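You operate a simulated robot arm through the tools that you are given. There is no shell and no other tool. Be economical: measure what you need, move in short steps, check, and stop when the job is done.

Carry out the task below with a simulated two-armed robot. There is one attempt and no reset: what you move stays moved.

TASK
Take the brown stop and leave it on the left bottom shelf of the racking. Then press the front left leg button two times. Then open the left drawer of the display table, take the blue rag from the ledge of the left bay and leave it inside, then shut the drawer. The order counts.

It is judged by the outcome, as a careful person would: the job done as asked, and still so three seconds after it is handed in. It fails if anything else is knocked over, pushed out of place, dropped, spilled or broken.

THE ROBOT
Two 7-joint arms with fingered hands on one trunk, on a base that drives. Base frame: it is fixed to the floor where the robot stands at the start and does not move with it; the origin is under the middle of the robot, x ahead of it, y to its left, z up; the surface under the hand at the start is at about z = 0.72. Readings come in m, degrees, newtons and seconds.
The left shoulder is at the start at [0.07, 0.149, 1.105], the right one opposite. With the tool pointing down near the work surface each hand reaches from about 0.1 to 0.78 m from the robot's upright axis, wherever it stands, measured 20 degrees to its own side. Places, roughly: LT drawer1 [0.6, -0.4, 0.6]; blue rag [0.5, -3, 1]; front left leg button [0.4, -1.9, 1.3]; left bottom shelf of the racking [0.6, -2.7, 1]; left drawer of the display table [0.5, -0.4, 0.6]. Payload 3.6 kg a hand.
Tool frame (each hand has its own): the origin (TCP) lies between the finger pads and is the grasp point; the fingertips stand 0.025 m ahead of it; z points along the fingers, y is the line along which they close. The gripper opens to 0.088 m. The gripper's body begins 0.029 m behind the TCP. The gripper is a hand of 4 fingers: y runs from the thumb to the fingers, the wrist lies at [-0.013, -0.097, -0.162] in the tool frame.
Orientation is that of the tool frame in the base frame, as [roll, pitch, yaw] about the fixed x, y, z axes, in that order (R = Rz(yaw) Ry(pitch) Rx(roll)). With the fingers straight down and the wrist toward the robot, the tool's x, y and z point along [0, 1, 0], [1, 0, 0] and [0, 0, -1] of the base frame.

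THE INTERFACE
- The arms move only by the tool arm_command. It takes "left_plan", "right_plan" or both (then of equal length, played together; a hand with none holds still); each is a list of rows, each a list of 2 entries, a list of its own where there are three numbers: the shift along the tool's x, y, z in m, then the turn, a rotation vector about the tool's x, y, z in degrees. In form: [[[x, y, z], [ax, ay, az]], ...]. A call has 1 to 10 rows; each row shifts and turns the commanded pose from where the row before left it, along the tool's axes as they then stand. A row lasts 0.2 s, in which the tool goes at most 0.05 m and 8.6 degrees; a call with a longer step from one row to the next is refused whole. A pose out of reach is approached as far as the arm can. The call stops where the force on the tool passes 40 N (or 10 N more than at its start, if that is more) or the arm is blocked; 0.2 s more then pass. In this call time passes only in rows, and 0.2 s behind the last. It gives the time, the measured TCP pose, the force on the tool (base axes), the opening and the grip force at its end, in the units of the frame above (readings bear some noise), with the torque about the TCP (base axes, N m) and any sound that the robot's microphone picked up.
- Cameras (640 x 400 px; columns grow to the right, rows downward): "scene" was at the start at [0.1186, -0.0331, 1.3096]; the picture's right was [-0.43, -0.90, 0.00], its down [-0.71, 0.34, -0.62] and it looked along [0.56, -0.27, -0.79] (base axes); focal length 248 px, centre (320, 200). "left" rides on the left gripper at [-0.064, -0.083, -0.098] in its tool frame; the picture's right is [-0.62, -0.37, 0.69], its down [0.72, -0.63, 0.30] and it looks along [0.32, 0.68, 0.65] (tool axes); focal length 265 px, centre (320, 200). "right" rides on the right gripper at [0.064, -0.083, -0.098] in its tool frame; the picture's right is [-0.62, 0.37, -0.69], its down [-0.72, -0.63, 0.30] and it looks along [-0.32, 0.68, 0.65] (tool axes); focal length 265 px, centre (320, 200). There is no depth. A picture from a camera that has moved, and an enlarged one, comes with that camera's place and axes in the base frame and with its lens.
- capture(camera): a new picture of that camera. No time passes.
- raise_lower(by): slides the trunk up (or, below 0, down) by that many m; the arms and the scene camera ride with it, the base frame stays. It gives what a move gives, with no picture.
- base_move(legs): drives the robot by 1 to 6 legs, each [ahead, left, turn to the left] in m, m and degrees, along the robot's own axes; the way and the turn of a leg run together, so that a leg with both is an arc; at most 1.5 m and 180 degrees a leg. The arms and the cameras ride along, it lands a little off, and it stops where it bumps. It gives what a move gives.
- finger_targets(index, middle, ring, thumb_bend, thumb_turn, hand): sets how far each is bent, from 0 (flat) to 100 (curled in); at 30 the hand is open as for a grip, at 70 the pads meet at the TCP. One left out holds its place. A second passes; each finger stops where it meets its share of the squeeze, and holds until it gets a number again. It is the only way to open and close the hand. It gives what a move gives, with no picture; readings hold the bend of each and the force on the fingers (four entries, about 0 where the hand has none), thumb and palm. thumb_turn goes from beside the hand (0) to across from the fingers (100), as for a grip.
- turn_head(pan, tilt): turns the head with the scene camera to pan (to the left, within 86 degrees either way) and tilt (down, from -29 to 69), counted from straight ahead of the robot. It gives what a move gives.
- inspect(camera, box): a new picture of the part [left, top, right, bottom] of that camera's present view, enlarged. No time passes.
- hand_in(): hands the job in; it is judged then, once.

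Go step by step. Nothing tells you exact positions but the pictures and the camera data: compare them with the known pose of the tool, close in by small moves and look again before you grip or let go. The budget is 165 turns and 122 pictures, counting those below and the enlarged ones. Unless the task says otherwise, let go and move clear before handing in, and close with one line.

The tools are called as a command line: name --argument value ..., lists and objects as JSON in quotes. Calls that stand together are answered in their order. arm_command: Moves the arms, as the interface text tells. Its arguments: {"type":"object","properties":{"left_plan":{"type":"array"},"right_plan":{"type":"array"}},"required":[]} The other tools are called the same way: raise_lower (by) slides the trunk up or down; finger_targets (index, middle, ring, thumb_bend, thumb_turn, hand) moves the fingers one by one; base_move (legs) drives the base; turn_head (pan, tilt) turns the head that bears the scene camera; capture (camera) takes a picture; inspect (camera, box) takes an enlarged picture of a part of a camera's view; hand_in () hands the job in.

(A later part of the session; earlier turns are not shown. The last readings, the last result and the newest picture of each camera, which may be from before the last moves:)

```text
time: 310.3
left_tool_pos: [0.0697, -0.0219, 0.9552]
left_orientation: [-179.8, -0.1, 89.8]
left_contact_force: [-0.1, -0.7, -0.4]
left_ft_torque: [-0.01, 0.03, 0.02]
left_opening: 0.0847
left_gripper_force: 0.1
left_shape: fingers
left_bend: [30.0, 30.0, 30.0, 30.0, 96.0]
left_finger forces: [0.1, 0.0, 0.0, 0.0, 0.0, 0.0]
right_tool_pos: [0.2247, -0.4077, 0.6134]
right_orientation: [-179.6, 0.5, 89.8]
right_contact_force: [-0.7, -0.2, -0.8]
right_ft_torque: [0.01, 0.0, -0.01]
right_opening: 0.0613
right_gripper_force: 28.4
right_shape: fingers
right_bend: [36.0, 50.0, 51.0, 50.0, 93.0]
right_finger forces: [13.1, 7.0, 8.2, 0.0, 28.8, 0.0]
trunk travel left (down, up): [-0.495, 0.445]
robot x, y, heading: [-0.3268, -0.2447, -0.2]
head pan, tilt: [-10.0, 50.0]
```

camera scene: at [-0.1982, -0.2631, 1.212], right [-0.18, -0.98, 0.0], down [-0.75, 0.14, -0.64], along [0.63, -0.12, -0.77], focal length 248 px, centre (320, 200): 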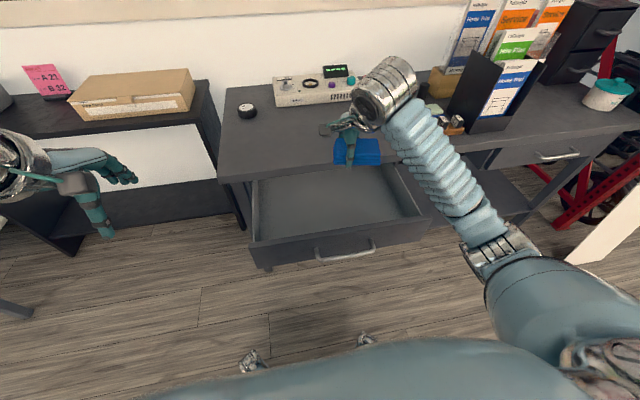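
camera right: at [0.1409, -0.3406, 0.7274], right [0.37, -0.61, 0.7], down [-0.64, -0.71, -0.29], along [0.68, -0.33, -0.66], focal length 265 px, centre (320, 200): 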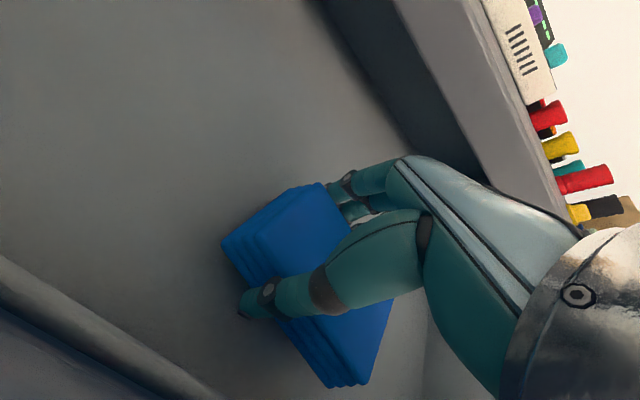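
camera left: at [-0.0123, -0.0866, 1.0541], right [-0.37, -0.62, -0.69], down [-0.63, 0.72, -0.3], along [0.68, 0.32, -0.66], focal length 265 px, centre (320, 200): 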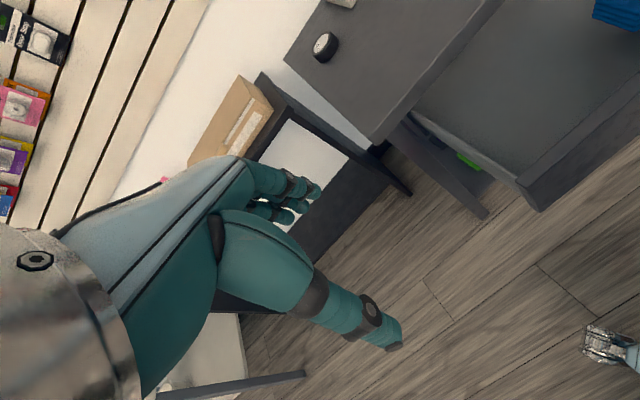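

arm_command --right_plan '[[[0, 0, 0.004], [0, 0, 0]], [[0, 0, 0], [0, 0, 0]]]'

arm_command --right_plan '[[[0, 0, 0.004], [0, 0, 0]], [[0, 0, 0], [0, 0, 0]]]'

capture --camera "right"

```text
time: 310.9
left_tool_pos: [0.069, -0.0211, 0.9553]
left_orientation: [-179.8, -0.1, 89.8]
left_contact_force: [-0.1, 0.6, 0.2]
left_ft_torque: [0.02, -0.01, 0.01]
left_opening: 0.0848
left_gripper_force: 0.0
left_shape: fingers
left_bend: [30.0, 30.0, 30.0, 30.0, 96.0]
left_finger forces: [0.0, 0.1, 0.0, 0.1, 0.1, 0.1]
right_tool_pos: [0.2233, -0.4058, 0.6097]
right_orientation: [-179.6, 0.6, 89.7]
right_contact_force: [-0.3, -0.4, 0.0]
right_ft_torque: [-0.02, -0.01, 0.01]
right_opening: 0.061
right_gripper_force: 29.2
right_shape: fingers
right_bend: [36.0, 50.0, 51.0, 50.0, 93.0]
right_finger forces: [13.1, 7.0, 8.2, 0.0, 28.6, 0.1]
trunk travel left (down, up): [-0.495, 0.445]
robot x, y, heading: [-0.3242, -0.2454, -0.5]
head pan, tilt: [-10.0, 50.0]
```

```text
time: 311.5
left_tool_pos: [0.0705, -0.0214, 0.9555]
left_orientation: [-179.8, -0.2, 89.8]
left_contact_force: [-0.6, -0.4, 0.3]
left_ft_torque: [0.0, 0.04, 0.0]
left_opening: 0.085
left_gripper_force: 0.0
left_shape: fingers
left_bend: [30.0, 30.0, 30.0, 30.0, 96.0]
left_finger forces: [0.1, 0.0, 0.0, 0.0, 0.0, 0.0]
right_tool_pos: [0.2243, -0.408, 0.606]
right_orientation: [-179.7, 0.6, 89.7]
right_contact_force: [-0.4, -0.3, 4.2]
right_ft_torque: [0.0, -0.16, -0.01]
right_opening: 0.061
right_gripper_force: 30.4
right_shape: fingers
right_bend: [36.0, 50.0, 51.0, 50.0, 93.0]
right_finger forces: [13.6, 9.8, 8.2, 0.1, 29.4, 0.0]
trunk travel left (down, up): [-0.495, 0.445]
robot x, y, heading: [-0.3245, -0.2467, -0.6]
head pan, tilt: [-10.0, 50.0]
```

```text
36 pictures are left
camera right: at [0.1418, -0.341, 0.7051], right [0.37, -0.61, 0.7], down [-0.63, -0.71, -0.29], along [0.68, -0.33, -0.65], focal length 265 px, centre (320, 200)
```

right: 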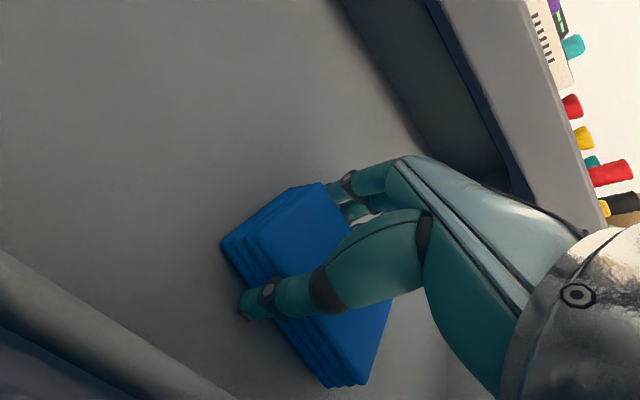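

Touching the drawer bottom. Releasing and lifting out.

finger_targets --hand "right" --index 28 --middle 28 --ring 28 --thumb_bend 28

arm_command --right_plan '[[[0, 0, -0.015], [0, 0, 0]], [[0, 0, -0.03], [0, 0, 0]], [[0, 0, -0.04], [0, 0, 0]], [[0, 0, -0.04], [0, 0, 0]], [[0, 0, -0.04], [0, 0, 0]], [[0, 0, -0.04], [0, 0, 0]], [[0, 0, -0.04], [0, 0, 0]], [[0, 0, 0], [0, 0, 0]]]'

capture --camera "right"

inspect --camera "scene" --box '[220, 110, 476, 270]'

```text
time: 312.5
left_tool_pos: [0.0708, -0.0232, 0.9565]
left_orientation: [-179.8, -0.1, 89.9]
left_contact_force: [-0.5, -0.5, 0.1]
left_ft_torque: [0.0, 0.0, -0.01]
left_opening: 0.085
left_gripper_force: 0.2
left_shape: fingers
left_bend: [30.0, 30.0, 30.0, 30.0, 96.0]
left_finger forces: [0.1, 0.1, 0.0, 0.1, 0.1, 0.1]
right_tool_pos: [0.2237, -0.4064, 0.6057]
right_orientation: [-179.6, 0.5, 89.8]
right_contact_force: [-0.8, -0.3, 0.0]
right_ft_torque: [0.03, 0.02, 0.01]
right_opening: 0.088
right_gripper_force: 0.0
right_shape: fingers
right_bend: [28.0, 28.0, 28.0, 28.0, 97.0]
right_finger forces: [0.0, 0.1, 0.1, 0.0, 0.0, 0.0]
trunk travel left (down, up): [-0.495, 0.445]
robot x, y, heading: [-0.321, -0.2456, -0.3]
head pan, tilt: [-10.0, 50.0]
```

```text
time: 314.3
left_tool_pos: [0.0707, -0.023, 0.9554]
left_orientation: [-179.7, -0.1, 89.9]
left_contact_force: [1.3, 0.0, 1.0]
left_ft_torque: [-0.02, -0.01, 0.01]
left_opening: 0.0847
left_gripper_force: 0.0
left_shape: fingers
left_bend: [30.0, 30.0, 30.0, 30.0, 96.0]
left_finger forces: [0.1, 0.0, 0.0, 0.0, 0.0, 0.0]
right_tool_pos: [0.2274, -0.4016, 0.8505]
right_orientation: [-179.6, 0.6, 89.8]
right_contact_force: [0.1, 0.5, -0.2]
right_ft_torque: [0.01, 0.01, -0.04]
right_opening: 0.0885
right_gripper_force: 0.0
right_shape: fingers
right_bend: [28.0, 28.0, 28.0, 28.0, 97.0]
right_finger forces: [0.0, 0.1, 0.0, 0.0, 0.1, 0.0]
trunk travel left (down, up): [-0.495, 0.445]
robot x, y, heading: [-0.3229, -0.2466, -0.5]
head pan, tilt: [-10.0, 50.0]
```

```text
35 pictures are left
camera right: at [0.1459, -0.3367, 0.9492], right [0.37, -0.61, 0.7], down [-0.64, -0.72, -0.29], along [0.68, -0.33, -0.66], focal length 265 px, centre (320, 200)
```

right: 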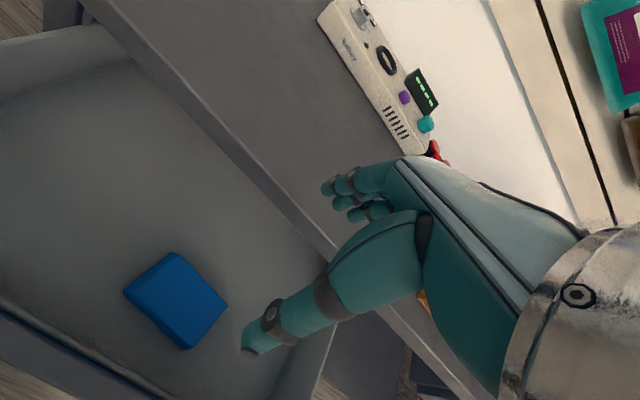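

```text
2.50 times, centred on (348, 190) of scene
camera zoom: at [-0.1984, -0.2634, 1.212], right [-0.18, -0.98, 0.0], down [-0.75, 0.14, -0.64], along [0.63, -0.12, -0.77], focal length 620 px, centre (250, 225)
```

zoom: 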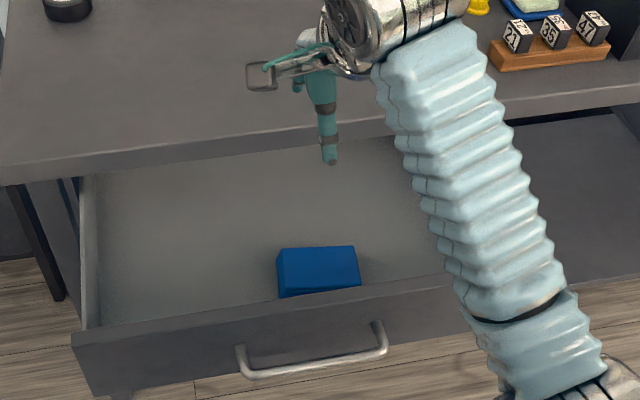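

The rag lies flat in the drawer. To shut it, I'll back off and turn the right hand's fingers forward, then push on the front around the handle.

base_move --legs '[[-0.3, 0, 0.4]]'

arm_command --right_plan '[[[0, 0, 0], [-8.5, 0, 0]], [[0, 0, 0], [-8.5, 0, 0]], [[0, 0, 0], [-8.5, 0, 0]], [[0, 0, 0], [-8.5, 0, 0]], [[0, 0, 0], [-8.5, 0, 0]], [[0, 0, 0], [-8.5, 0, 0]], [[0, 0, 0], [-8.5, 0, 0]], [[0, 0, 0], [-8.5, 0, 0]], [[0, 0, 0], [-8.5, 0, 0]], [[0, 0, 0], [-8.5, 0, 0]]]'

arm_command --right_plan '[[[0, 0, 0], [-5, 0, 0]], [[0, 0, -0.03], [0, 0, 0]], [[0, 0, -0.03], [0, 0, 0]], [[0, 0, 0], [0, 0, 0]]]'

raise_lower --by -0.22

finger_targets --hand "right" --index 46 --middle 46 --ring 46 --thumb_bend 46

turn_head --pan -10 --tilt 35

capture --camera "scene"

capture --camera "right"

```text
time: 318.6
left_tool_pos: [-0.2177, -0.0205, 0.9558]
left_orientation: [-179.8, -0.1, 89.6]
left_contact_force: [0.4, 0.1, 0.5]
left_ft_torque: [0.01, 0.01, -0.01]
left_opening: 0.0849
left_gripper_force: 0.1
left_shape: fingers
left_bend: [30.0, 30.0, 30.0, 30.0, 96.0]
left_finger forces: [0.1, 0.1, 0.1, 0.1, 0.0, 0.1]
right_tool_pos: [-0.0599, -0.4003, 0.8504]
right_orientation: [-179.7, 0.6, 89.8]
right_contact_force: [-0.2, 0.5, 0.6]
right_ft_torque: [-0.01, 0.01, -0.04]
right_opening: 0.0883
right_gripper_force: 0.1
right_shape: fingers
right_bend: [28.0, 28.0, 28.0, 28.0, 97.0]
right_finger forces: [0.1, 0.0, 0.0, 0.1, 0.1, 0.0]
trunk travel left (down, up): [-0.495, 0.445]
robot x, y, heading: [-0.6142, -0.2455, -0.4]
head pan, tilt: [-10.0, 50.0]
```

```text
time: 320.8
left_tool_pos: [-0.2179, -0.0194, 0.9561]
left_orientation: [-179.8, -0.1, 89.7]
left_contact_force: [0.6, -0.7, -0.1]
left_ft_torque: [0.01, -0.01, 0.0]
left_opening: 0.0849
left_gripper_force: 0.0
left_shape: fingers
left_bend: [30.0, 30.0, 30.0, 30.0, 96.0]
left_finger forces: [0.0, 0.0, 0.0, 0.0, 0.0, 0.1]
right_tool_pos: [-0.0641, -0.411, 0.8299]
right_orientation: [97.5, 10.4, 91.9]
right_contact_force: [0.1, -0.2, 0.6]
right_ft_torque: [-0.02, -0.01, 0.01]
right_opening: 0.0887
right_gripper_force: 0.1
right_shape: fingers
right_bend: [28.0, 28.0, 28.0, 28.0, 97.0]
right_finger forces: [0.1, 0.0, 0.1, 0.0, 0.0, 0.0]
trunk travel left (down, up): [-0.495, 0.445]
robot x, y, heading: [-0.6151, -0.2428, -0.1]
head pan, tilt: [-10.0, 50.0]
stopped in row 10 (right hand): the arm was blocked; the commanded pose is now the measured one
```

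```text
time: 321.8
left_tool_pos: [-0.2177, -0.0194, 0.9559]
left_orientation: [-179.8, -0.1, 89.7]
left_contact_force: [-0.7, 0.1, -0.3]
left_ft_torque: [0.01, 0.03, 0.0]
left_opening: 0.0849
left_gripper_force: 0.1
left_shape: fingers
left_bend: [30.0, 30.0, 30.0, 30.0, 96.0]
left_finger forces: [0.0, 0.2, 0.0, 0.0, 0.0, 0.0]
right_tool_pos: [-0.1242, -0.4102, 0.8319]
right_orientation: [92.6, 10.2, 91.9]
right_contact_force: [0.1, -0.5, 0.0]
right_ft_torque: [0.0, 0.0, -0.03]
right_opening: 0.0885
right_gripper_force: 0.1
right_shape: fingers
right_bend: [28.0, 28.0, 28.0, 28.0, 97.0]
right_finger forces: [0.0, 0.0, 0.0, 0.0, 0.1, 0.0]
trunk travel left (down, up): [-0.495, 0.445]
robot x, y, heading: [-0.6151, -0.2461, -0.4]
head pan, tilt: [-10.0, 50.0]
```

```text
time: 324.2
left_tool_pos: [-0.2189, -0.0207, 0.7354]
left_orientation: [-179.7, -0.1, 89.7]
left_contact_force: [-0.7, -0.5, -0.7]
left_ft_torque: [-0.07, -0.04, 0.04]
left_opening: 0.0847
left_gripper_force: 0.2
left_shape: fingers
left_bend: [30.0, 30.0, 30.0, 30.0, 96.0]
left_finger forces: [0.0, 0.0, 0.1, 0.0, 0.1, 0.1]
right_tool_pos: [-0.1251, -0.4108, 0.6112]
right_orientation: [92.5, 10.3, 91.8]
right_contact_force: [0.3, 0.1, 0.1]
right_ft_torque: [0.01, 0.01, 0.0]
right_opening: 0.0885
right_gripper_force: 0.0
right_shape: fingers
right_bend: [28.0, 28.0, 28.0, 28.0, 97.0]
right_finger forces: [0.1, 0.1, 0.0, 0.0, 0.0, 0.0]
trunk travel left (down, up): [-0.275, 0.665]
robot x, y, heading: [-0.6149, -0.2468, -0.2]
head pan, tilt: [-10.0, 50.0]
```

```text
time: 325.2
left_tool_pos: [-0.2181, -0.0209, 0.7358]
left_orientation: [-179.8, -0.1, 89.6]
left_contact_force: [-0.5, -0.3, 0.0]
left_ft_torque: [-0.01, 0.02, -0.03]
left_opening: 0.0847
left_gripper_force: 0.0
left_shape: fingers
left_bend: [30.0, 30.0, 30.0, 30.0, 96.0]
left_finger forces: [0.0, 0.0, 0.0, 0.0, 0.0, 0.0]
right_tool_pos: [-0.1252, -0.4111, 0.6118]
right_orientation: [92.6, 10.3, 92.0]
right_contact_force: [0.1, 0.1, 0.4]
right_ft_torque: [-0.01, -0.03, 0.0]
right_opening: 0.0506
right_gripper_force: 0.1
right_shape: fingers
right_bend: [46.0, 46.0, 46.0, 46.0, 97.0]
right_finger forces: [0.0, 0.0, 0.0, 0.0, 0.1, 0.1]
trunk travel left (down, up): [-0.275, 0.665]
robot x, y, heading: [-0.6125, -0.2443, -0.3]
head pan, tilt: [-10.0, 50.0]
```

```text
time: 325.9
left_tool_pos: [-0.2184, -0.0214, 0.7354]
left_orientation: [-179.8, -0.1, 89.7]
left_contact_force: [-0.2, 0.0, -0.5]
left_ft_torque: [-0.01, 0.01, -0.02]
left_opening: 0.0848
left_gripper_force: 0.1
left_shape: fingers
left_bend: [30.0, 30.0, 30.0, 30.0, 96.0]
left_finger forces: [0.0, 0.0, 0.0, 0.1, 0.0, 0.0]
right_tool_pos: [-0.1248, -0.4104, 0.6112]
right_orientation: [92.6, 10.4, 91.9]
right_contact_force: [0.9, -0.1, -0.6]
right_ft_torque: [0.04, -0.01, -0.02]
right_opening: 0.051
right_gripper_force: 0.0
right_shape: fingers
right_bend: [46.0, 46.0, 46.0, 46.0, 97.0]
right_finger forces: [0.0, 0.0, 0.0, 0.0, 0.1, 0.0]
trunk travel left (down, up): [-0.275, 0.665]
robot x, y, heading: [-0.6113, -0.2483, -0.5]
head pan, tilt: [-10.0, 35.0]
```

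```text
33 pictures are left
camera scene: at [-0.4773, -0.2631, 1.0136], right [-0.18, -0.98, 0.0], down [-0.56, 0.1, -0.82], along [0.81, -0.15, -0.57], focal length 248 px, centre (320, 200)
```

scene: 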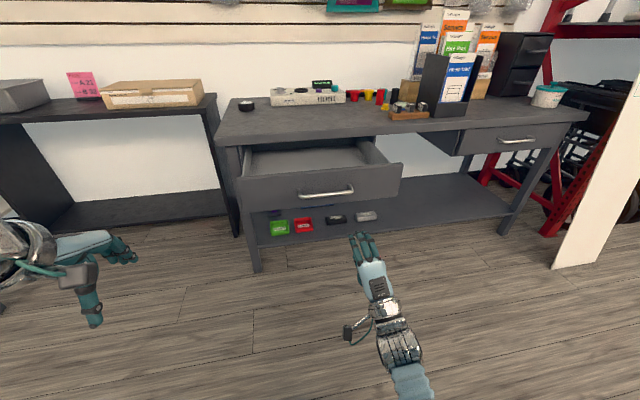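

```text
32 pictures are left
camera right: at [-0.2282, -0.3646, 0.5229], right [-0.66, -0.56, 0.5], down [0.3, -0.81, -0.51], along [0.69, -0.18, 0.7], focal length 265 px, centre (320, 200)
```

right: 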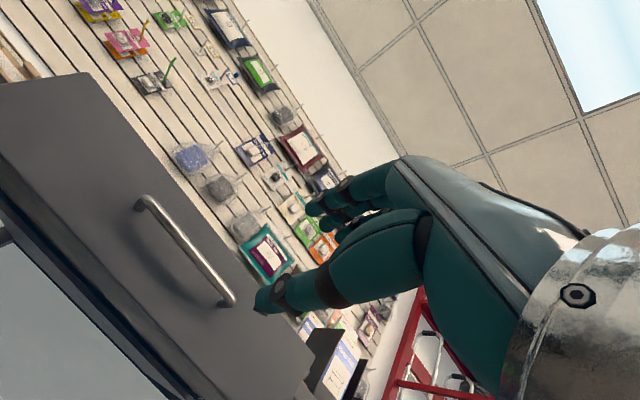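

Aligning the right hand with the handle [0.105, -0.388, 0.626] and moving the base closer.

arm_command --right_plan '[[[0.02, 0.015, 0], [0, 0, 0]], [[0, 0, 0], [0, 0, 0]]]'

base_move --legs '[[0.14, 0, 0]]'

capture --camera "right"

inspect --camera "scene" --box '[240, 160, 440, 285]'

```text
time: 326.5
left_tool_pos: [-0.218, -0.021, 0.7364]
left_orientation: [-179.9, -0.1, 89.6]
left_contact_force: [-0.2, 0.0, 0.4]
left_ft_torque: [0.0, 0.0, 0.02]
left_opening: 0.0848
left_gripper_force: 0.0
left_shape: fingers
left_bend: [30.0, 30.0, 30.0, 30.0, 96.0]
left_finger forces: [0.0, 0.1, 0.0, 0.0, 0.0, 0.0]
right_tool_pos: [-0.1254, -0.3871, 0.6232]
right_orientation: [92.5, 10.2, 92.0]
right_contact_force: [-0.4, -0.6, 0.5]
right_ft_torque: [0.01, 0.0, -0.01]
right_opening: 0.051
right_gripper_force: 0.1
right_shape: fingers
right_bend: [46.0, 46.0, 46.0, 46.0, 97.0]
right_finger forces: [0.0, 0.1, 0.0, 0.0, 0.1, 0.0]
trunk travel left (down, up): [-0.275, 0.665]
robot x, y, heading: [-0.6144, -0.2421, -0.3]
head pan, tilt: [-10.0, 35.0]
```

```text
time: 329.0
left_tool_pos: [-0.0786, -0.022, 0.7352]
left_orientation: [-179.9, -0.1, 89.8]
left_contact_force: [0.9, 0.1, -0.3]
left_ft_torque: [0.01, -0.02, -0.01]
left_opening: 0.0847
left_gripper_force: 0.0
left_shape: fingers
left_bend: [30.0, 30.0, 30.0, 30.0, 96.0]
left_finger forces: [0.0, 0.0, 0.0, 0.0, 0.0, 0.0]
right_tool_pos: [0.0146, -0.3882, 0.6228]
right_orientation: [92.6, 10.3, 92.0]
right_contact_force: [0.3, -0.2, 0.6]
right_ft_torque: [0.04, 0.03, -0.01]
right_opening: 0.0512
right_gripper_force: 0.0
right_shape: fingers
right_bend: [46.0, 46.0, 46.0, 46.0, 97.0]
right_finger forces: [0.1, 0.1, 0.0, 0.0, 0.0, 0.0]
trunk travel left (down, up): [-0.275, 0.665]
robot x, y, heading: [-0.4708, -0.2481, -0.4]
head pan, tilt: [-10.0, 35.0]
```

```text
31 pictures are left
camera right: at [-0.0884, -0.3423, 0.5335], right [-0.66, -0.56, 0.5], down [0.3, -0.81, -0.51], along [0.69, -0.18, 0.7], focal length 265 px, centre (320, 200)
```

right: 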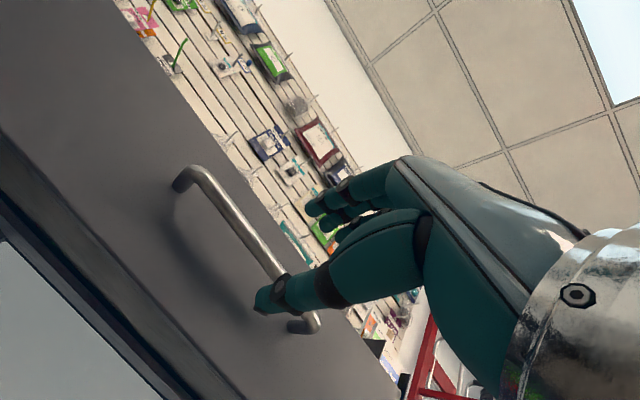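

```text
3.20 times, centred on (340, 222) of scene
camera zoom: at [-0.3343, -0.2645, 1.0137], right [-0.18, -0.98, 0.0], down [-0.56, 0.1, -0.82], along [0.81, -0.15, -0.57], focal length 793 px, centre (256, 128)
```

zoom: 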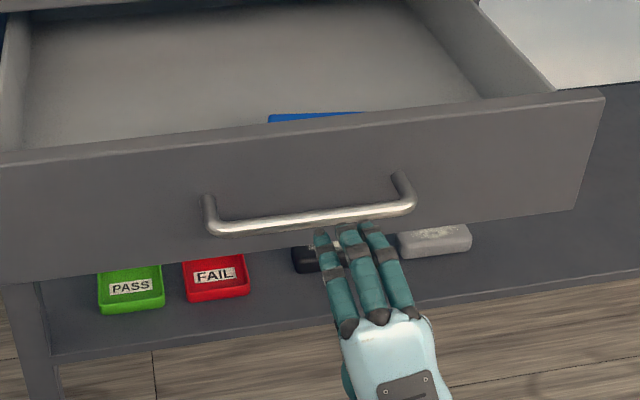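

arm_command --right_plan '[[[0.006, 0.008, 0.02], [0, 0, 0]], [[0, 0.001, 0.025], [0, 0, 0]], [[0, 0.001, 0.025], [0, 0, 0]], [[0, 0.001, 0.02], [0, 0, 0]], [[0, 0, 0.01], [0, 0, 0]]]'

inspect --camera "scene" --box '[240, 160, 440, 285]'

capture --camera "right"

```text
time: 330.2
left_tool_pos: [-0.0778, -0.0219, 0.7358]
left_orientation: [-179.9, -0.1, 89.7]
left_contact_force: [-0.6, -0.1, 0.4]
left_ft_torque: [0.02, 0.0, -0.03]
left_opening: 0.0851
left_gripper_force: 0.0
left_shape: fingers
left_bend: [30.0, 30.0, 30.0, 30.0, 96.0]
left_finger forces: [0.0, 0.1, 0.1, 0.0, 0.0, 0.1]
right_tool_pos: [0.114, -0.378, 0.6276]
right_orientation: [92.5, 10.3, 91.8]
right_contact_force: [-0.5, 0.0, 0.1]
right_ft_torque: [0.0, -0.05, 0.0]
right_opening: 0.0512
right_gripper_force: 0.0
right_shape: fingers
right_bend: [46.0, 46.0, 46.0, 46.0, 97.0]
right_finger forces: [0.1, 0.9, 0.0, 0.0, 0.0, 0.0]
trunk travel left (down, up): [-0.275, 0.665]
robot x, y, heading: [-0.4747, -0.2468, -0.8]
head pan, tilt: [-10.0, 35.0]
```

```text
3.20 times, centred on (340, 222) of scene
camera zoom: at [-0.3346, -0.2643, 1.0137], right [-0.18, -0.98, 0.0], down [-0.56, 0.1, -0.82], along [0.81, -0.15, -0.57], focal length 793 px, centre (256, 128)
```

zoom: 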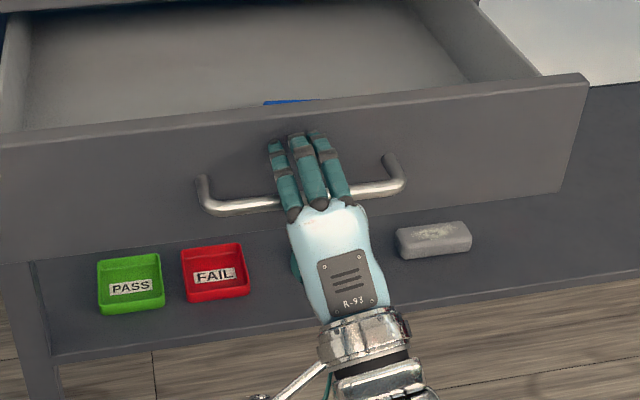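

```text
28 pictures are left
camera right: at [0.0106, -0.3313, 0.5386], right [-0.66, -0.56, 0.5], down [0.3, -0.81, -0.5], along [0.69, -0.18, 0.7], focal length 265 px, centre (320, 200)
```

right: 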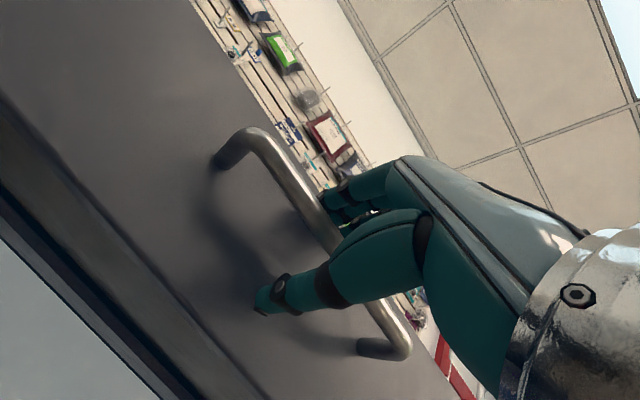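

The fingertips straddle the handle and push the panel lightly. Keep pushing.

arm_command --right_plan '[[[0, 0.001, 0.025], [0, 0, 0]], [[0, 0.001, 0.025], [0, 0, 0]], [[0, 0.001, 0.025], [0, 0, 0]], [[0, 0.001, 0.025], [0, 0, 0]], [[0, 0.001, 0.025], [0, 0, 0]], [[0, 0.001, 0.025], [0, 0, 0]]]'

inspect --camera "scene" --box '[220, 130, 420, 255]'

```text
time: 331.6
left_tool_pos: [-0.0787, -0.0211, 0.7354]
left_orientation: [-179.8, -0.1, 89.6]
left_contact_force: [1.3, 0.8, 0.1]
left_ft_torque: [-0.02, -0.02, 0.0]
left_opening: 0.085
left_gripper_force: 0.1
left_shape: fingers
left_bend: [30.0, 30.0, 30.0, 30.0, 96.0]
left_finger forces: [0.0, 0.1, 0.0, 0.0, 0.0, 0.1]
right_tool_pos: [0.2656, -0.3725, 0.6276]
right_orientation: [92.6, 10.3, 91.9]
right_contact_force: [0.1, 0.3, 0.2]
right_ft_torque: [-0.03, 0.0, -0.02]
right_opening: 0.0511
right_gripper_force: 0.1
right_shape: fingers
right_bend: [46.0, 46.0, 46.0, 46.0, 97.0]
right_finger forces: [0.0, 0.0, 0.1, 0.0, 0.1, 0.0]
trunk travel left (down, up): [-0.275, 0.665]
robot x, y, heading: [-0.4749, -0.2456, -0.2]
head pan, tilt: [-10.0, 35.0]
```

```text
3.20 times, centred on (320, 192) of scene
camera zoom: at [-0.3339, -0.264, 1.0136], right [-0.18, -0.98, 0.0], down [-0.56, 0.1, -0.82], along [0.81, -0.15, -0.57], focal length 793 px, centre (320, 224)
```

zoom: 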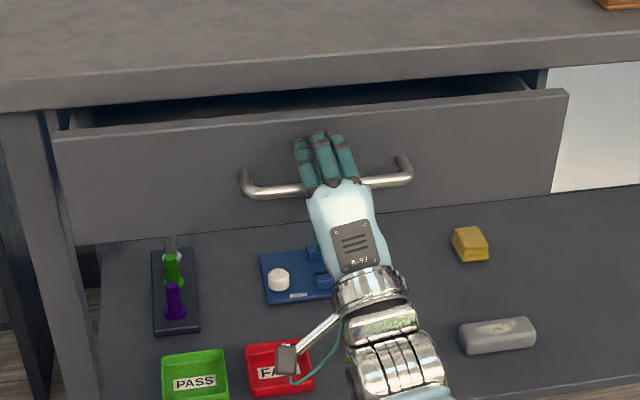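

arm_command --right_plan '[[[0, 0.001, 0.02], [0, 0, 0]], [[0, 0.001, 0.018], [0, 0, 0]], [[0, 0, 0.012], [0, 0, 0]], [[0, 0, 0.008], [0, 0, 0]], [[0, 0, 0.005], [0, 0, 0]], [[0, 0, 0], [0, 0, 0]]]'

inspect --camera "scene" --box '[220, 130, 420, 255]'

```text
time: 333.0
left_tool_pos: [-0.0765, -0.022, 0.7348]
left_orientation: [-179.8, 0.0, 89.7]
left_contact_force: [-1.2, -0.1, 0.6]
left_ft_torque: [0.0, 0.0, 0.01]
left_opening: 0.0847
left_gripper_force: 0.1
left_shape: fingers
left_bend: [30.0, 30.0, 30.0, 30.0, 96.0]
left_finger forces: [0.1, 0.0, 0.0, 0.0, 0.1, 0.1]
right_tool_pos: [0.3114, -0.3725, 0.6357]
right_orientation: [92.5, 10.3, 91.9]
right_contact_force: [-2.1, 1.2, -0.7]
right_ft_torque: [-0.02, -0.01, 0.02]
right_opening: 0.0509
right_gripper_force: 0.9
right_shape: fingers
right_bend: [46.0, 47.0, 46.0, 46.0, 97.0]
right_finger forces: [0.0, 2.4, 0.0, 0.1, 0.0, 0.0]
right hand out of reach, approached as far as the arm can: row 3, 4, 5
trunk travel left (down, up): [-0.275, 0.665]
robot x, y, heading: [-0.4725, -0.246, -0.6]
head pan, tilt: [-10.0, 35.0]
```

```text
3.20 times, centred on (320, 192) of scene
camera zoom: at [-0.3345, -0.2642, 1.0137], right [-0.18, -0.98, 0.0], down [-0.56, 0.1, -0.82], along [0.81, -0.15, -0.57], focal length 793 px, centre (320, 224)
```

zoom: 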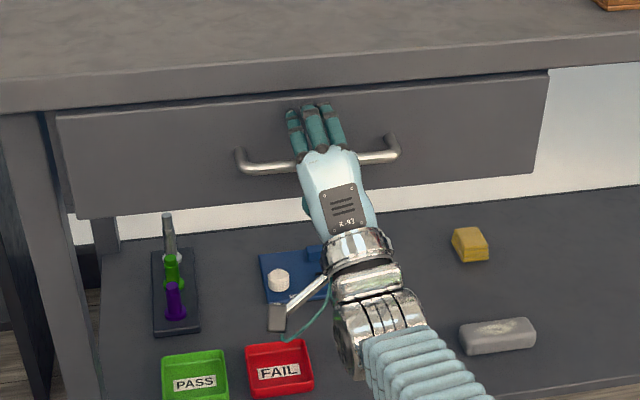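

About 2 cm remain and the arm is at its limit; nudging the base forward.

base_move --legs '[[0.025, 0, 0]]'

inspect --camera "scene" --box '[220, 120, 420, 245]'

```text
time: 334.1
left_tool_pos: [-0.0539, -0.0217, 0.7369]
left_orientation: [179.9, -0.2, 89.8]
left_contact_force: [0.2, -1.2, 0.2]
left_ft_torque: [0.04, 0.04, -0.01]
left_opening: 0.0847
left_gripper_force: 0.1
left_shape: fingers
left_bend: [30.0, 30.0, 30.0, 30.0, 96.0]
left_finger forces: [0.0, 0.1, 0.0, 0.1, 0.0, 0.0]
right_tool_pos: [0.3305, -0.3692, 0.6368]
right_orientation: [91.5, 10.2, 91.8]
right_contact_force: [-21.5, -2.5, 1.6]
right_ft_torque: [0.05, -0.73, -0.11]
right_opening: 0.0508
right_gripper_force: 11.1
right_shape: fingers
right_bend: [46.0, 43.0, 46.0, 46.0, 98.0]
right_finger forces: [2.6, 19.2, 0.1, 0.0, 0.1, 0.0]
trunk travel left (down, up): [-0.275, 0.665]
robot x, y, heading: [-0.451, -0.2479, -0.3]
head pan, tilt: [-10.0, 35.0]
stopped in leg 1: the force on the tool passed its limit at 75 N (the readings are from after the stop); the commanded pose is now the measured one
```

```text
3.20 times, centred on (320, 182) of scene
camera zoom: at [-0.3151, -0.2647, 1.0141], right [-0.18, -0.98, 0.0], down [-0.56, 0.1, -0.82], along [0.81, -0.15, -0.57], focal length 793 px, centre (320, 256)
```

zoom: 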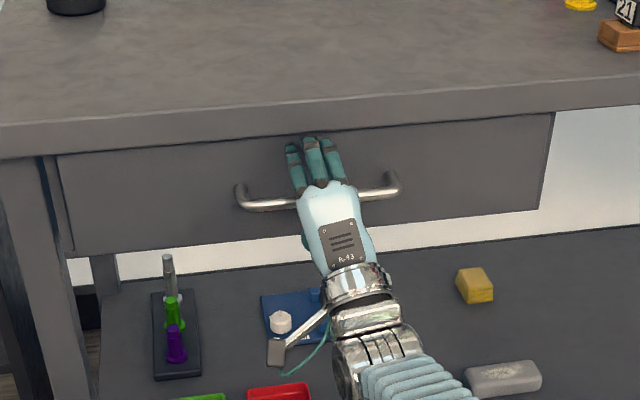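

The drawer reached its stop. Withdrawing straight back.

arm_command --right_plan '[[[0, 0, -0.01], [0, 0, 0]], [[0, 0, -0.02], [0, 0, 0]], [[0, 0, -0.03], [0, 0, 0]], [[0, 0, -0.04], [0, 0, 0]], [[0, 0, -0.04], [0, 0, 0]], [[0, 0, 0], [0, 0, 0]]]'

capture --camera "scene"

inspect --camera "scene" --box '[220, 120, 420, 245]'

```text
time: 335.5
left_tool_pos: [-0.0565, -0.023, 0.7391]
left_orientation: [179.9, -0.1, 89.8]
left_contact_force: [-0.6, -0.7, -0.9]
left_ft_torque: [0.01, -0.03, -0.02]
left_opening: 0.0849
left_gripper_force: 0.0
left_shape: fingers
left_bend: [30.0, 30.0, 30.0, 30.0, 96.0]
left_finger forces: [0.0, 0.0, 0.0, 0.0, 0.0, 0.0]
right_tool_pos: [0.3019, -0.3627, 0.5927]
right_orientation: [90.5, 10.1, 91.5]
right_contact_force: [-0.1, -8.1, 27.9]
right_ft_torque: [0.41, -0.14, -0.08]
right_opening: 0.0683
right_gripper_force: 12.4
right_shape: fingers
right_bend: [29.0, 42.0, 41.0, 46.0, 98.0]
right_finger forces: [15.8, 4.4, 4.8, 0.0, 0.0, 0.1]
right hand out of reach, approached as far as the arm can: row 1, 2, 3, 4, 5
trunk travel left (down, up): [-0.275, 0.665]
robot x, y, heading: [-0.4523, -0.2505, -0.4]
head pan, tilt: [-10.0, 35.0]
```

```text
24 pictures are left
camera scene: at [-0.3168, -0.2646, 1.0147], right [-0.18, -0.98, 0.0], down [-0.56, 0.1, -0.82], along [0.81, -0.15, -0.57], focal length 248 px, centre (320, 200)
```

scene: 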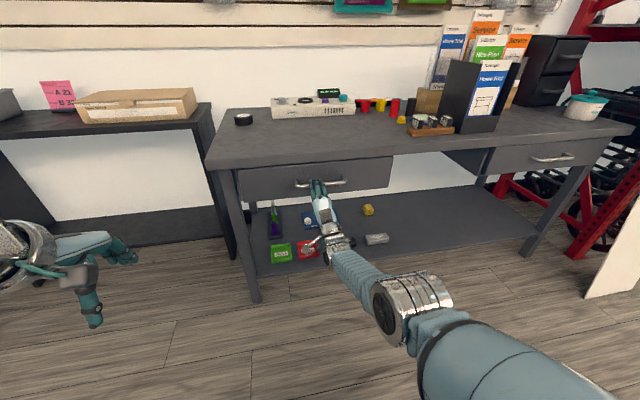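

```text
3.20 times, centred on (320, 182) of scene
camera zoom: at [-0.3168, -0.2646, 1.0147], right [-0.18, -0.98, 0.0], down [-0.56, 0.1, -0.82], along [0.81, -0.15, -0.57], focal length 793 px, centre (320, 256)
```

zoom: 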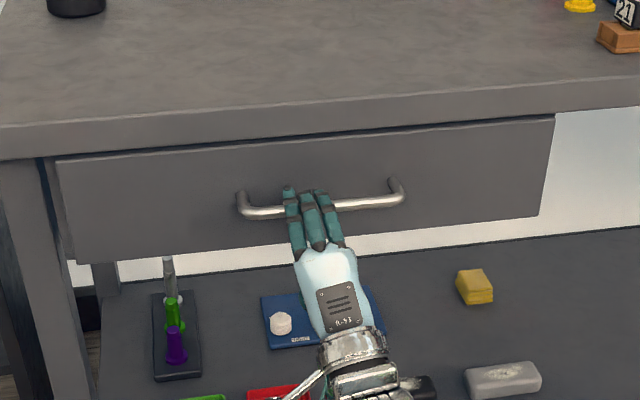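

The arm sagged during withdrawal and the fingers press down on the bar, drawing the drawer out slightly. I'll lift with the trunk to clear the bar.

raise_lower --by 0.036

inspect --camera "scene" --box '[220, 120, 420, 245]'

```text
time: 336.3
left_tool_pos: [-0.0526, -0.022, 0.7713]
left_orientation: [-179.8, -0.1, 89.7]
left_contact_force: [0.5, 0.4, 0.3]
left_ft_torque: [-0.02, 0.01, -0.01]
left_opening: 0.0849
left_gripper_force: 0.1
left_shape: fingers
left_bend: [30.0, 30.0, 30.0, 30.0, 96.0]
left_finger forces: [0.1, 0.0, 0.0, 0.0, 0.0, 0.0]
right_tool_pos: [0.3027, -0.3612, 0.6143]
right_orientation: [92.1, 10.3, 91.9]
right_contact_force: [0.5, -0.3, -0.1]
right_ft_torque: [-0.02, -0.03, -0.01]
right_opening: 0.0507
right_gripper_force: 0.0
right_shape: fingers
right_bend: [46.0, 46.0, 46.0, 46.0, 98.0]
right_finger forces: [0.1, 0.1, 0.0, 0.1, 0.0, 0.1]
trunk travel left (down, up): [-0.311, 0.629]
robot x, y, heading: [-0.4494, -0.2508, -0.3]
head pan, tilt: [-10.0, 35.0]
```

```text
3.20 times, centred on (320, 182) of scene
camera zoom: at [-0.312, -0.2645, 1.0495], right [-0.18, -0.98, 0.0], down [-0.56, 0.1, -0.82], along [0.81, -0.15, -0.57], focal length 793 px, centre (320, 256)
```

zoom: 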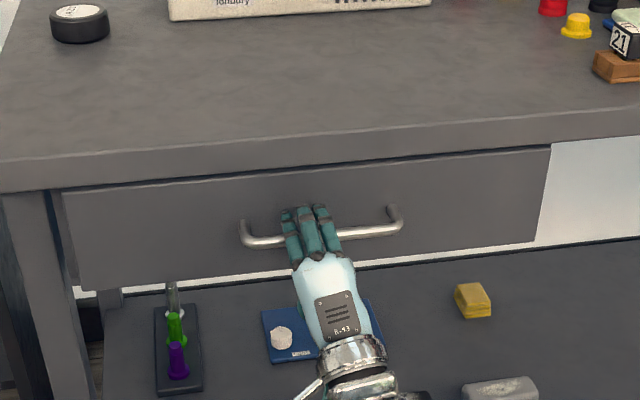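

raise_lower --by 0.012

base_move --legs '[[-0.12, 0, 0]]'

inspect --camera "scene" --box '[220, 120, 420, 245]'

```text
time: 336.9
left_tool_pos: [-0.0526, -0.0218, 0.7828]
left_orientation: [-179.7, -0.2, 89.7]
left_contact_force: [-0.5, 0.5, -0.2]
left_ft_torque: [-0.01, 0.0, 0.01]
left_opening: 0.085
left_gripper_force: 0.0
left_shape: fingers
left_bend: [30.0, 30.0, 30.0, 30.0, 96.0]
left_finger forces: [0.1, 0.0, 0.0, 0.0, 0.1, 0.1]
right_tool_pos: [0.3037, -0.3613, 0.6284]
right_orientation: [91.9, 10.3, 91.8]
right_contact_force: [0.1, 0.4, -0.9]
right_ft_torque: [0.0, -0.01, 0.0]
right_opening: 0.0507
right_gripper_force: 0.0
right_shape: fingers
right_bend: [46.0, 46.0, 46.0, 46.0, 98.0]
right_finger forces: [0.0, 0.0, 0.0, 0.1, 0.0, 0.0]
trunk travel left (down, up): [-0.323, 0.617]
robot x, y, heading: [-0.4539, -0.2484, -0.5]
head pan, tilt: [-10.0, 35.0]
```

```text
time: 339.1
left_tool_pos: [-0.1706, -0.0208, 0.784]
left_orientation: [-179.9, -0.2, 89.7]
left_contact_force: [0.6, -0.4, -0.2]
left_ft_torque: [-0.01, -0.04, 0.04]
left_opening: 0.0851
left_gripper_force: 0.1
left_shape: fingers
left_bend: [30.0, 30.0, 30.0, 30.0, 96.0]
left_finger forces: [0.0, 0.0, 0.1, 0.0, 0.1, 0.0]
right_tool_pos: [0.1825, -0.3621, 0.6298]
right_orientation: [91.9, 10.3, 91.8]
right_contact_force: [0.4, -0.1, -0.4]
right_ft_torque: [0.01, 0.06, -0.02]
right_opening: 0.0509
right_gripper_force: 0.1
right_shape: fingers
right_bend: [46.0, 46.0, 46.0, 46.0, 98.0]
right_finger forces: [0.0, 0.0, 0.0, 0.0, 0.1, 0.0]
trunk travel left (down, up): [-0.323, 0.617]
robot x, y, heading: [-0.5712, -0.2485, -0.5]
head pan, tilt: [-10.0, 35.0]
```

```text
3.20 times, centred on (320, 182) of scene
camera zoom: at [-0.4355, -0.2633, 1.0619], right [-0.18, -0.98, 0.0], down [-0.56, 0.1, -0.82], along [0.81, -0.15, -0.57], focal length 793 px, centre (320, 256)
```

zoom: 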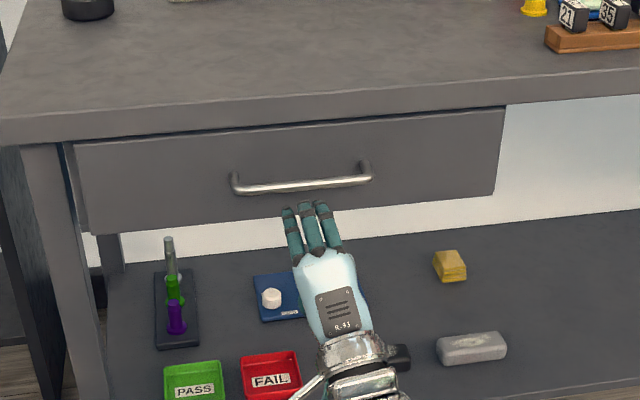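

inspect --camera "scene" --box '[310, 140, 390, 190]'

inspect --camera "scene" --box '[225, 150, 305, 200]'

```text
8.00 times, centred on (350, 165) of scene
camera zoom: at [-0.4355, -0.2633, 1.0619], right [-0.18, -0.98, 0.0], down [-0.56, 0.1, -0.82], along [0.81, -0.15, -0.57], focal length 1983 px, centre (80, 480)
```

zoom: 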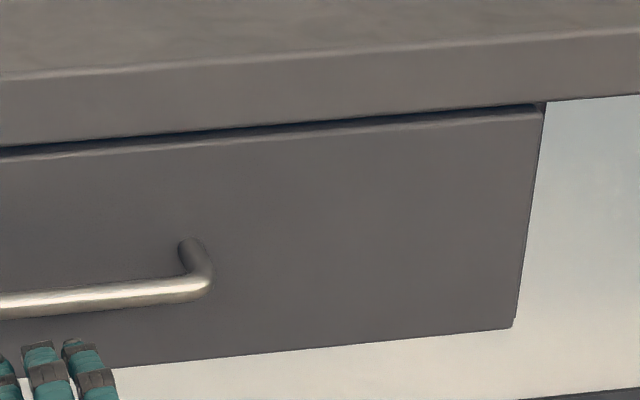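

```text
8.00 times, centred on (265, 175) of scene
camera zoom: at [-0.4355, -0.2633, 1.0619], right [-0.18, -0.98, 0.0], down [-0.56, 0.1, -0.82], along [0.81, -0.15, -0.57], focal length 1983 px, centre (760, 400)
```

zoom: 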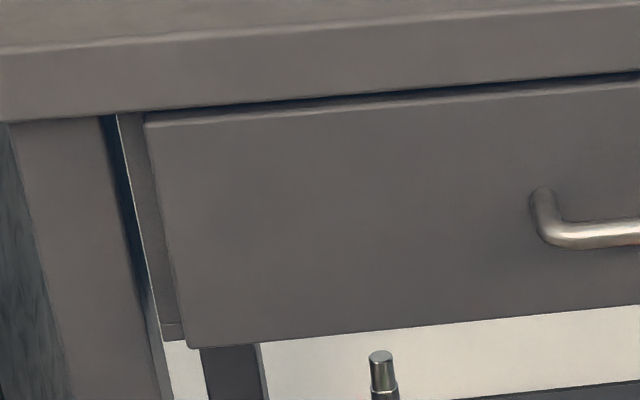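

The drawer is ~1 cm proud. I'll retract the arm to a better posture, close the fingers, and push on the panel right of the handle.

arm_command --right_plan '[[[0, 0, -0.03], [0, 0, 0]], [[0, 0, -0.03], [0, 0, 0]], [[-0.03, 0, -0.02], [0, 0, 0]], [[-0.04, 0, 0], [0, 0, 0]], [[-0.04, 0, 0], [0, 0, 0]], [[-0.02, 0, 0], [0, 0, 0]], [[0, 0, 0], [0, 0, 0]]]'

finger_targets --hand "right" --index 70 --middle 70 --ring 70 --thumb_bend 68

capture --camera "scene"

```text
time: 340.7
left_tool_pos: [-0.1723, -0.0215, 0.7841]
left_orientation: [-179.8, -0.1, 89.7]
left_contact_force: [0.5, 0.2, 0.1]
left_ft_torque: [0.02, 0.04, -0.02]
left_opening: 0.0852
left_gripper_force: 0.0
left_shape: fingers
left_bend: [30.0, 30.0, 30.0, 30.0, 96.0]
left_finger forces: [0.0, 0.0, 0.0, 0.0, 0.0, 0.1]
right_tool_pos: [0.1754, -0.4853, 0.6167]
right_orientation: [91.8, 10.3, 91.8]
right_contact_force: [0.1, 0.2, 0.3]
right_ft_torque: [-0.01, 0.02, 0.0]
right_opening: 0.0506
right_gripper_force: 0.0
right_shape: fingers
right_bend: [46.0, 46.0, 46.0, 46.0, 98.0]
right_finger forces: [0.0, 0.1, 0.1, 0.0, 0.0, 0.1]
right hand out of reach, approached as far as the arm can: row 1, 2, 3, 4
trunk travel left (down, up): [-0.323, 0.617]
robot x, y, heading: [-0.5699, -0.2473, -0.7]
head pan, tilt: [-10.0, 35.0]
```

```text
time: 341.7
left_tool_pos: [-0.1724, -0.0212, 0.7834]
left_orientation: [-179.8, -0.1, 89.7]
left_contact_force: [0.0, 0.8, 0.9]
left_ft_torque: [0.01, 0.03, 0.02]
left_opening: 0.0849
left_gripper_force: 0.1
left_shape: fingers
left_bend: [30.0, 30.0, 30.0, 30.0, 96.0]
left_finger forces: [0.0, 0.0, 0.0, 0.0, 0.0, 0.0]
right_tool_pos: [0.176, -0.4849, 0.6159]
right_orientation: [91.9, 10.2, 92.0]
right_contact_force: [0.5, -0.5, 0.4]
right_ft_torque: [-0.03, -0.01, 0.02]
right_opening: 0.001
right_gripper_force: 0.1
right_shape: fingers
right_bend: [70.0, 70.0, 70.0, 68.0, 98.0]
right_finger forces: [0.0, 0.1, 0.0, 0.0, 0.0, 0.0]
trunk travel left (down, up): [-0.323, 0.617]
robot x, y, heading: [-0.5722, -0.2492, -0.7]
head pan, tilt: [-10.0, 35.0]
```

```text
18 pictures are left
camera scene: at [-0.4348, -0.2636, 1.0617], right [-0.18, -0.98, 0.0], down [-0.56, 0.1, -0.82], along [0.81, -0.15, -0.57], focal length 248 px, centre (320, 200)
```

scene: 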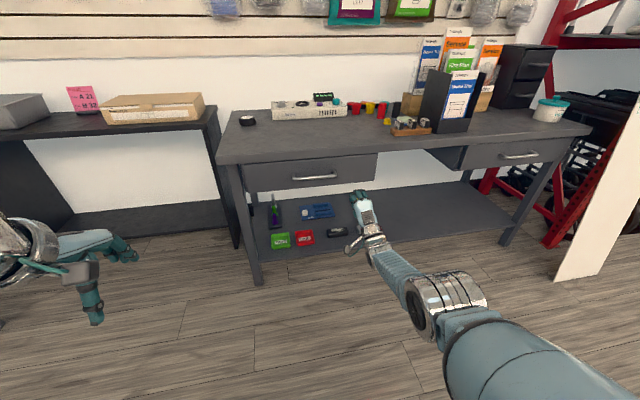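

Hand is beside the handle; shift 3 cm further right, then approach with the base.

arm_command --right_plan '[[[-0.03, 0.005, 0], [0, 0, 0]], [[0, 0, 0], [0, 0, 0]]]'

base_move --legs '[[0.125, 0, 0]]'

inspect --camera "scene" --box '[230, 130, 430, 255]'

```text
time: 342.3
left_tool_pos: [-0.1722, -0.0202, 0.7836]
left_orientation: [-179.8, -0.2, 89.7]
left_contact_force: [0.1, 0.7, -0.5]
left_ft_torque: [-0.01, -0.02, -0.03]
left_opening: 0.0848
left_gripper_force: 0.1
left_shape: fingers
left_bend: [30.0, 30.0, 30.0, 30.0, 96.0]
left_finger forces: [0.1, 0.1, 0.0, 0.0, 0.0, 0.0]
right_tool_pos: [0.1782, -0.5123, 0.6269]
right_orientation: [91.9, 10.3, 91.9]
right_contact_force: [0.4, 0.2, 0.5]
right_ft_torque: [-0.01, -0.04, 0.01]
right_opening: 0.0009
right_gripper_force: 0.0
right_shape: fingers
right_bend: [70.0, 70.0, 70.0, 68.0, 98.0]
right_finger forces: [0.0, 0.0, 0.0, 0.1, 0.0, 0.1]
trunk travel left (down, up): [-0.323, 0.617]
robot x, y, heading: [-0.5703, -0.2449, -0.5]
head pan, tilt: [-10.0, 35.0]
```

```text
time: 344.3
left_tool_pos: [-0.0619, -0.0223, 0.783]
left_orientation: [-179.8, -0.1, 89.6]
left_contact_force: [0.1, 0.4, -0.5]
left_ft_torque: [-0.01, 0.02, 0.01]
left_opening: 0.0847
left_gripper_force: 0.1
left_shape: fingers
left_bend: [30.0, 30.0, 30.0, 30.0, 96.0]
left_finger forces: [0.0, 0.0, 0.0, 0.0, 0.1, 0.1]
right_tool_pos: [0.2876, -0.5146, 0.6267]
right_orientation: [92.0, 10.2, 91.8]
right_contact_force: [-0.7, 0.4, -0.6]
right_ft_torque: [0.01, 0.0, 0.02]
right_opening: 0.0004
right_gripper_force: 0.1
right_shape: fingers
right_bend: [70.0, 70.0, 70.0, 68.0, 98.0]
right_finger forces: [0.0, 0.0, 0.0, 0.0, 0.0, 0.0]
trunk travel left (down, up): [-0.323, 0.617]
robot x, y, heading: [-0.4715, -0.2474, -0.6]
head pan, tilt: [-10.0, 35.0]
stopped in leg 1: the robot was blocked; the commanded pose is now the measured one
```

```text
3.20 times, centred on (330, 192) of scene
camera zoom: at [-0.3276, -0.2646, 1.0614], right [-0.18, -0.98, 0.0], down [-0.57, 0.1, -0.82], along [0.8, -0.15, -0.58], focal length 793 px, centre (288, 224)
```

zoom: 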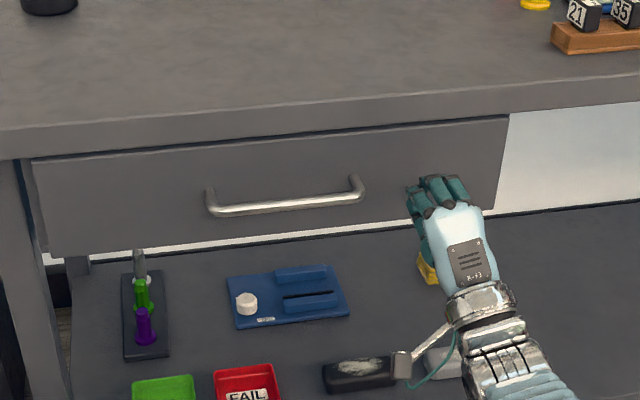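

Now a gentle push with the arm.

arm_command --right_plan '[[[0, 0.001, 0.015], [0, 0, 0]], [[0, 0, 0.01], [0, 0, 0]], [[0, 0, 0.008], [0, 0, 0]]]'

base_move --legs '[[0.02, 0, 0]]'

```text
time: 345.1
left_tool_pos: [-0.0629, -0.0231, 0.7835]
left_orientation: [-179.9, 0.0, 89.5]
left_contact_force: [-0.4, -0.4, -0.1]
left_ft_torque: [0.02, -0.03, 0.02]
left_opening: 0.085
left_gripper_force: 0.0
left_shape: fingers
left_bend: [30.0, 30.0, 30.0, 30.0, 96.0]
left_finger forces: [0.0, 0.0, 0.0, 0.0, 0.0, 0.0]
right_tool_pos: [0.2927, -0.5068, 0.64]
right_orientation: [91.9, 10.2, 91.7]
right_contact_force: [0.0, -0.8, -0.4]
right_ft_torque: [-0.02, 0.0, -0.02]
right_opening: 0.0007
right_gripper_force: 0.0
right_shape: fingers
right_bend: [70.0, 70.0, 70.0, 68.0, 98.0]
right_finger forces: [0.0, 0.0, 0.0, 0.1, 0.0, 0.0]
right hand out of reach, approached as far as the arm can: row 1, 2, 3
trunk travel left (down, up): [-0.323, 0.617]
robot x, y, heading: [-0.4674, -0.2487, -0.7]
head pan, tilt: [-10.0, 35.0]
```

```text
time: 346.0
left_tool_pos: [-0.0431, -0.023, 0.7851]
left_orientation: [-179.9, -0.1, 89.6]
left_contact_force: [-0.2, 0.6, 0.6]
left_ft_torque: [0.01, 0.0, 0.03]
left_opening: 0.0848
left_gripper_force: 0.0
left_shape: fingers
left_bend: [30.0, 30.0, 30.0, 30.0, 96.0]
left_finger forces: [0.0, 0.0, 0.1, 0.1, 0.0, 0.1]
right_tool_pos: [0.3117, -0.507, 0.6371]
right_orientation: [92.2, 10.2, 91.8]
right_contact_force: [0.1, -0.2, 0.0]
right_ft_torque: [0.01, 0.01, -0.02]
right_opening: 0.0005
right_gripper_force: 0.0
right_shape: fingers
right_bend: [70.0, 70.0, 70.0, 68.0, 98.0]
right_finger forces: [0.1, 0.0, 0.0, 0.0, 0.0, 0.1]
trunk travel left (down, up): [-0.323, 0.617]
robot x, y, heading: [-0.4448, -0.248, -0.6]
head pan, tilt: [-10.0, 35.0]
```

base_move --legs '[[0.012, 0, 0]]'

base_move --legs '[[0.008, 0, 0]]'

inspect --camera "scene" --box '[230, 130, 430, 255]'

```text
time: 346.9
left_tool_pos: [-0.0296, -0.0226, 0.7836]
left_orientation: [-179.8, -0.1, 89.6]
left_contact_force: [-0.3, 0.1, -0.4]
left_ft_torque: [-0.01, -0.02, 0.03]
left_opening: 0.0849
left_gripper_force: 0.0
left_shape: fingers
left_bend: [30.0, 30.0, 30.0, 30.0, 96.0]
left_finger forces: [0.1, 0.0, 0.0, 0.1, 0.0, 0.1]
right_tool_pos: [0.3245, -0.5071, 0.6372]
right_orientation: [92.2, 10.2, 92.0]
right_contact_force: [-0.2, 0.7, 0.3]
right_ft_torque: [0.02, 0.02, -0.01]
right_opening: 0.0005
right_gripper_force: 0.1
right_shape: fingers
right_bend: [70.0, 70.0, 70.0, 68.0, 98.0]
right_finger forces: [0.0, 0.1, 0.0, 0.0, 0.1, 0.0]
trunk travel left (down, up): [-0.323, 0.617]
robot x, y, heading: [-0.4321, -0.2484, -0.7]
head pan, tilt: [-10.0, 35.0]
```

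```text
time: 347.6
left_tool_pos: [-0.021, -0.0232, 0.7855]
left_orientation: [-179.9, -0.1, 89.5]
left_contact_force: [-0.2, -1.1, 0.0]
left_ft_torque: [-0.02, 0.03, -0.03]
left_opening: 0.0848
left_gripper_force: 0.1
left_shape: fingers
left_bend: [30.0, 30.0, 30.0, 30.0, 96.0]
left_finger forces: [0.1, 0.1, 0.0, 0.0, 0.0, 0.0]
right_tool_pos: [0.3332, -0.5067, 0.6371]
right_orientation: [92.2, 10.2, 91.9]
right_contact_force: [0.3, 0.4, 0.9]
right_ft_torque: [0.03, 0.03, -0.02]
right_opening: 0.0002
right_gripper_force: 0.0
right_shape: fingers
right_bend: [70.0, 70.0, 70.0, 68.0, 98.0]
right_finger forces: [0.0, 0.0, 0.1, 0.1, 0.1, 0.0]
trunk travel left (down, up): [-0.323, 0.617]
robot x, y, heading: [-0.4227, -0.2488, -0.8]
head pan, tilt: [-10.0, 35.0]
```

```text
3.20 times, centred on (330, 192) of scene
camera zoom: at [-0.2856, -0.2653, 1.0617], right [-0.18, -0.98, 0.0], down [-0.56, 0.11, -0.82], along [0.81, -0.15, -0.57], focal length 793 px, centre (288, 224)
```

zoom: 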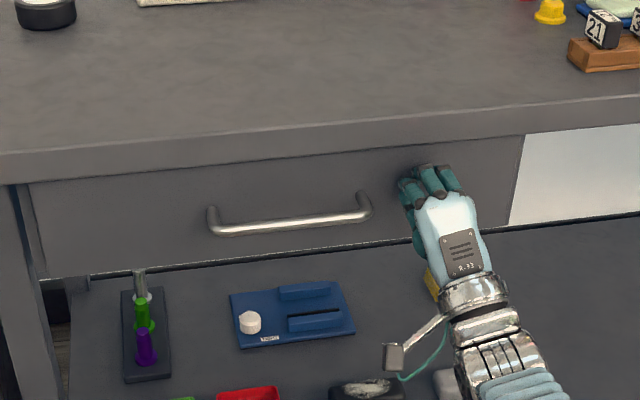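

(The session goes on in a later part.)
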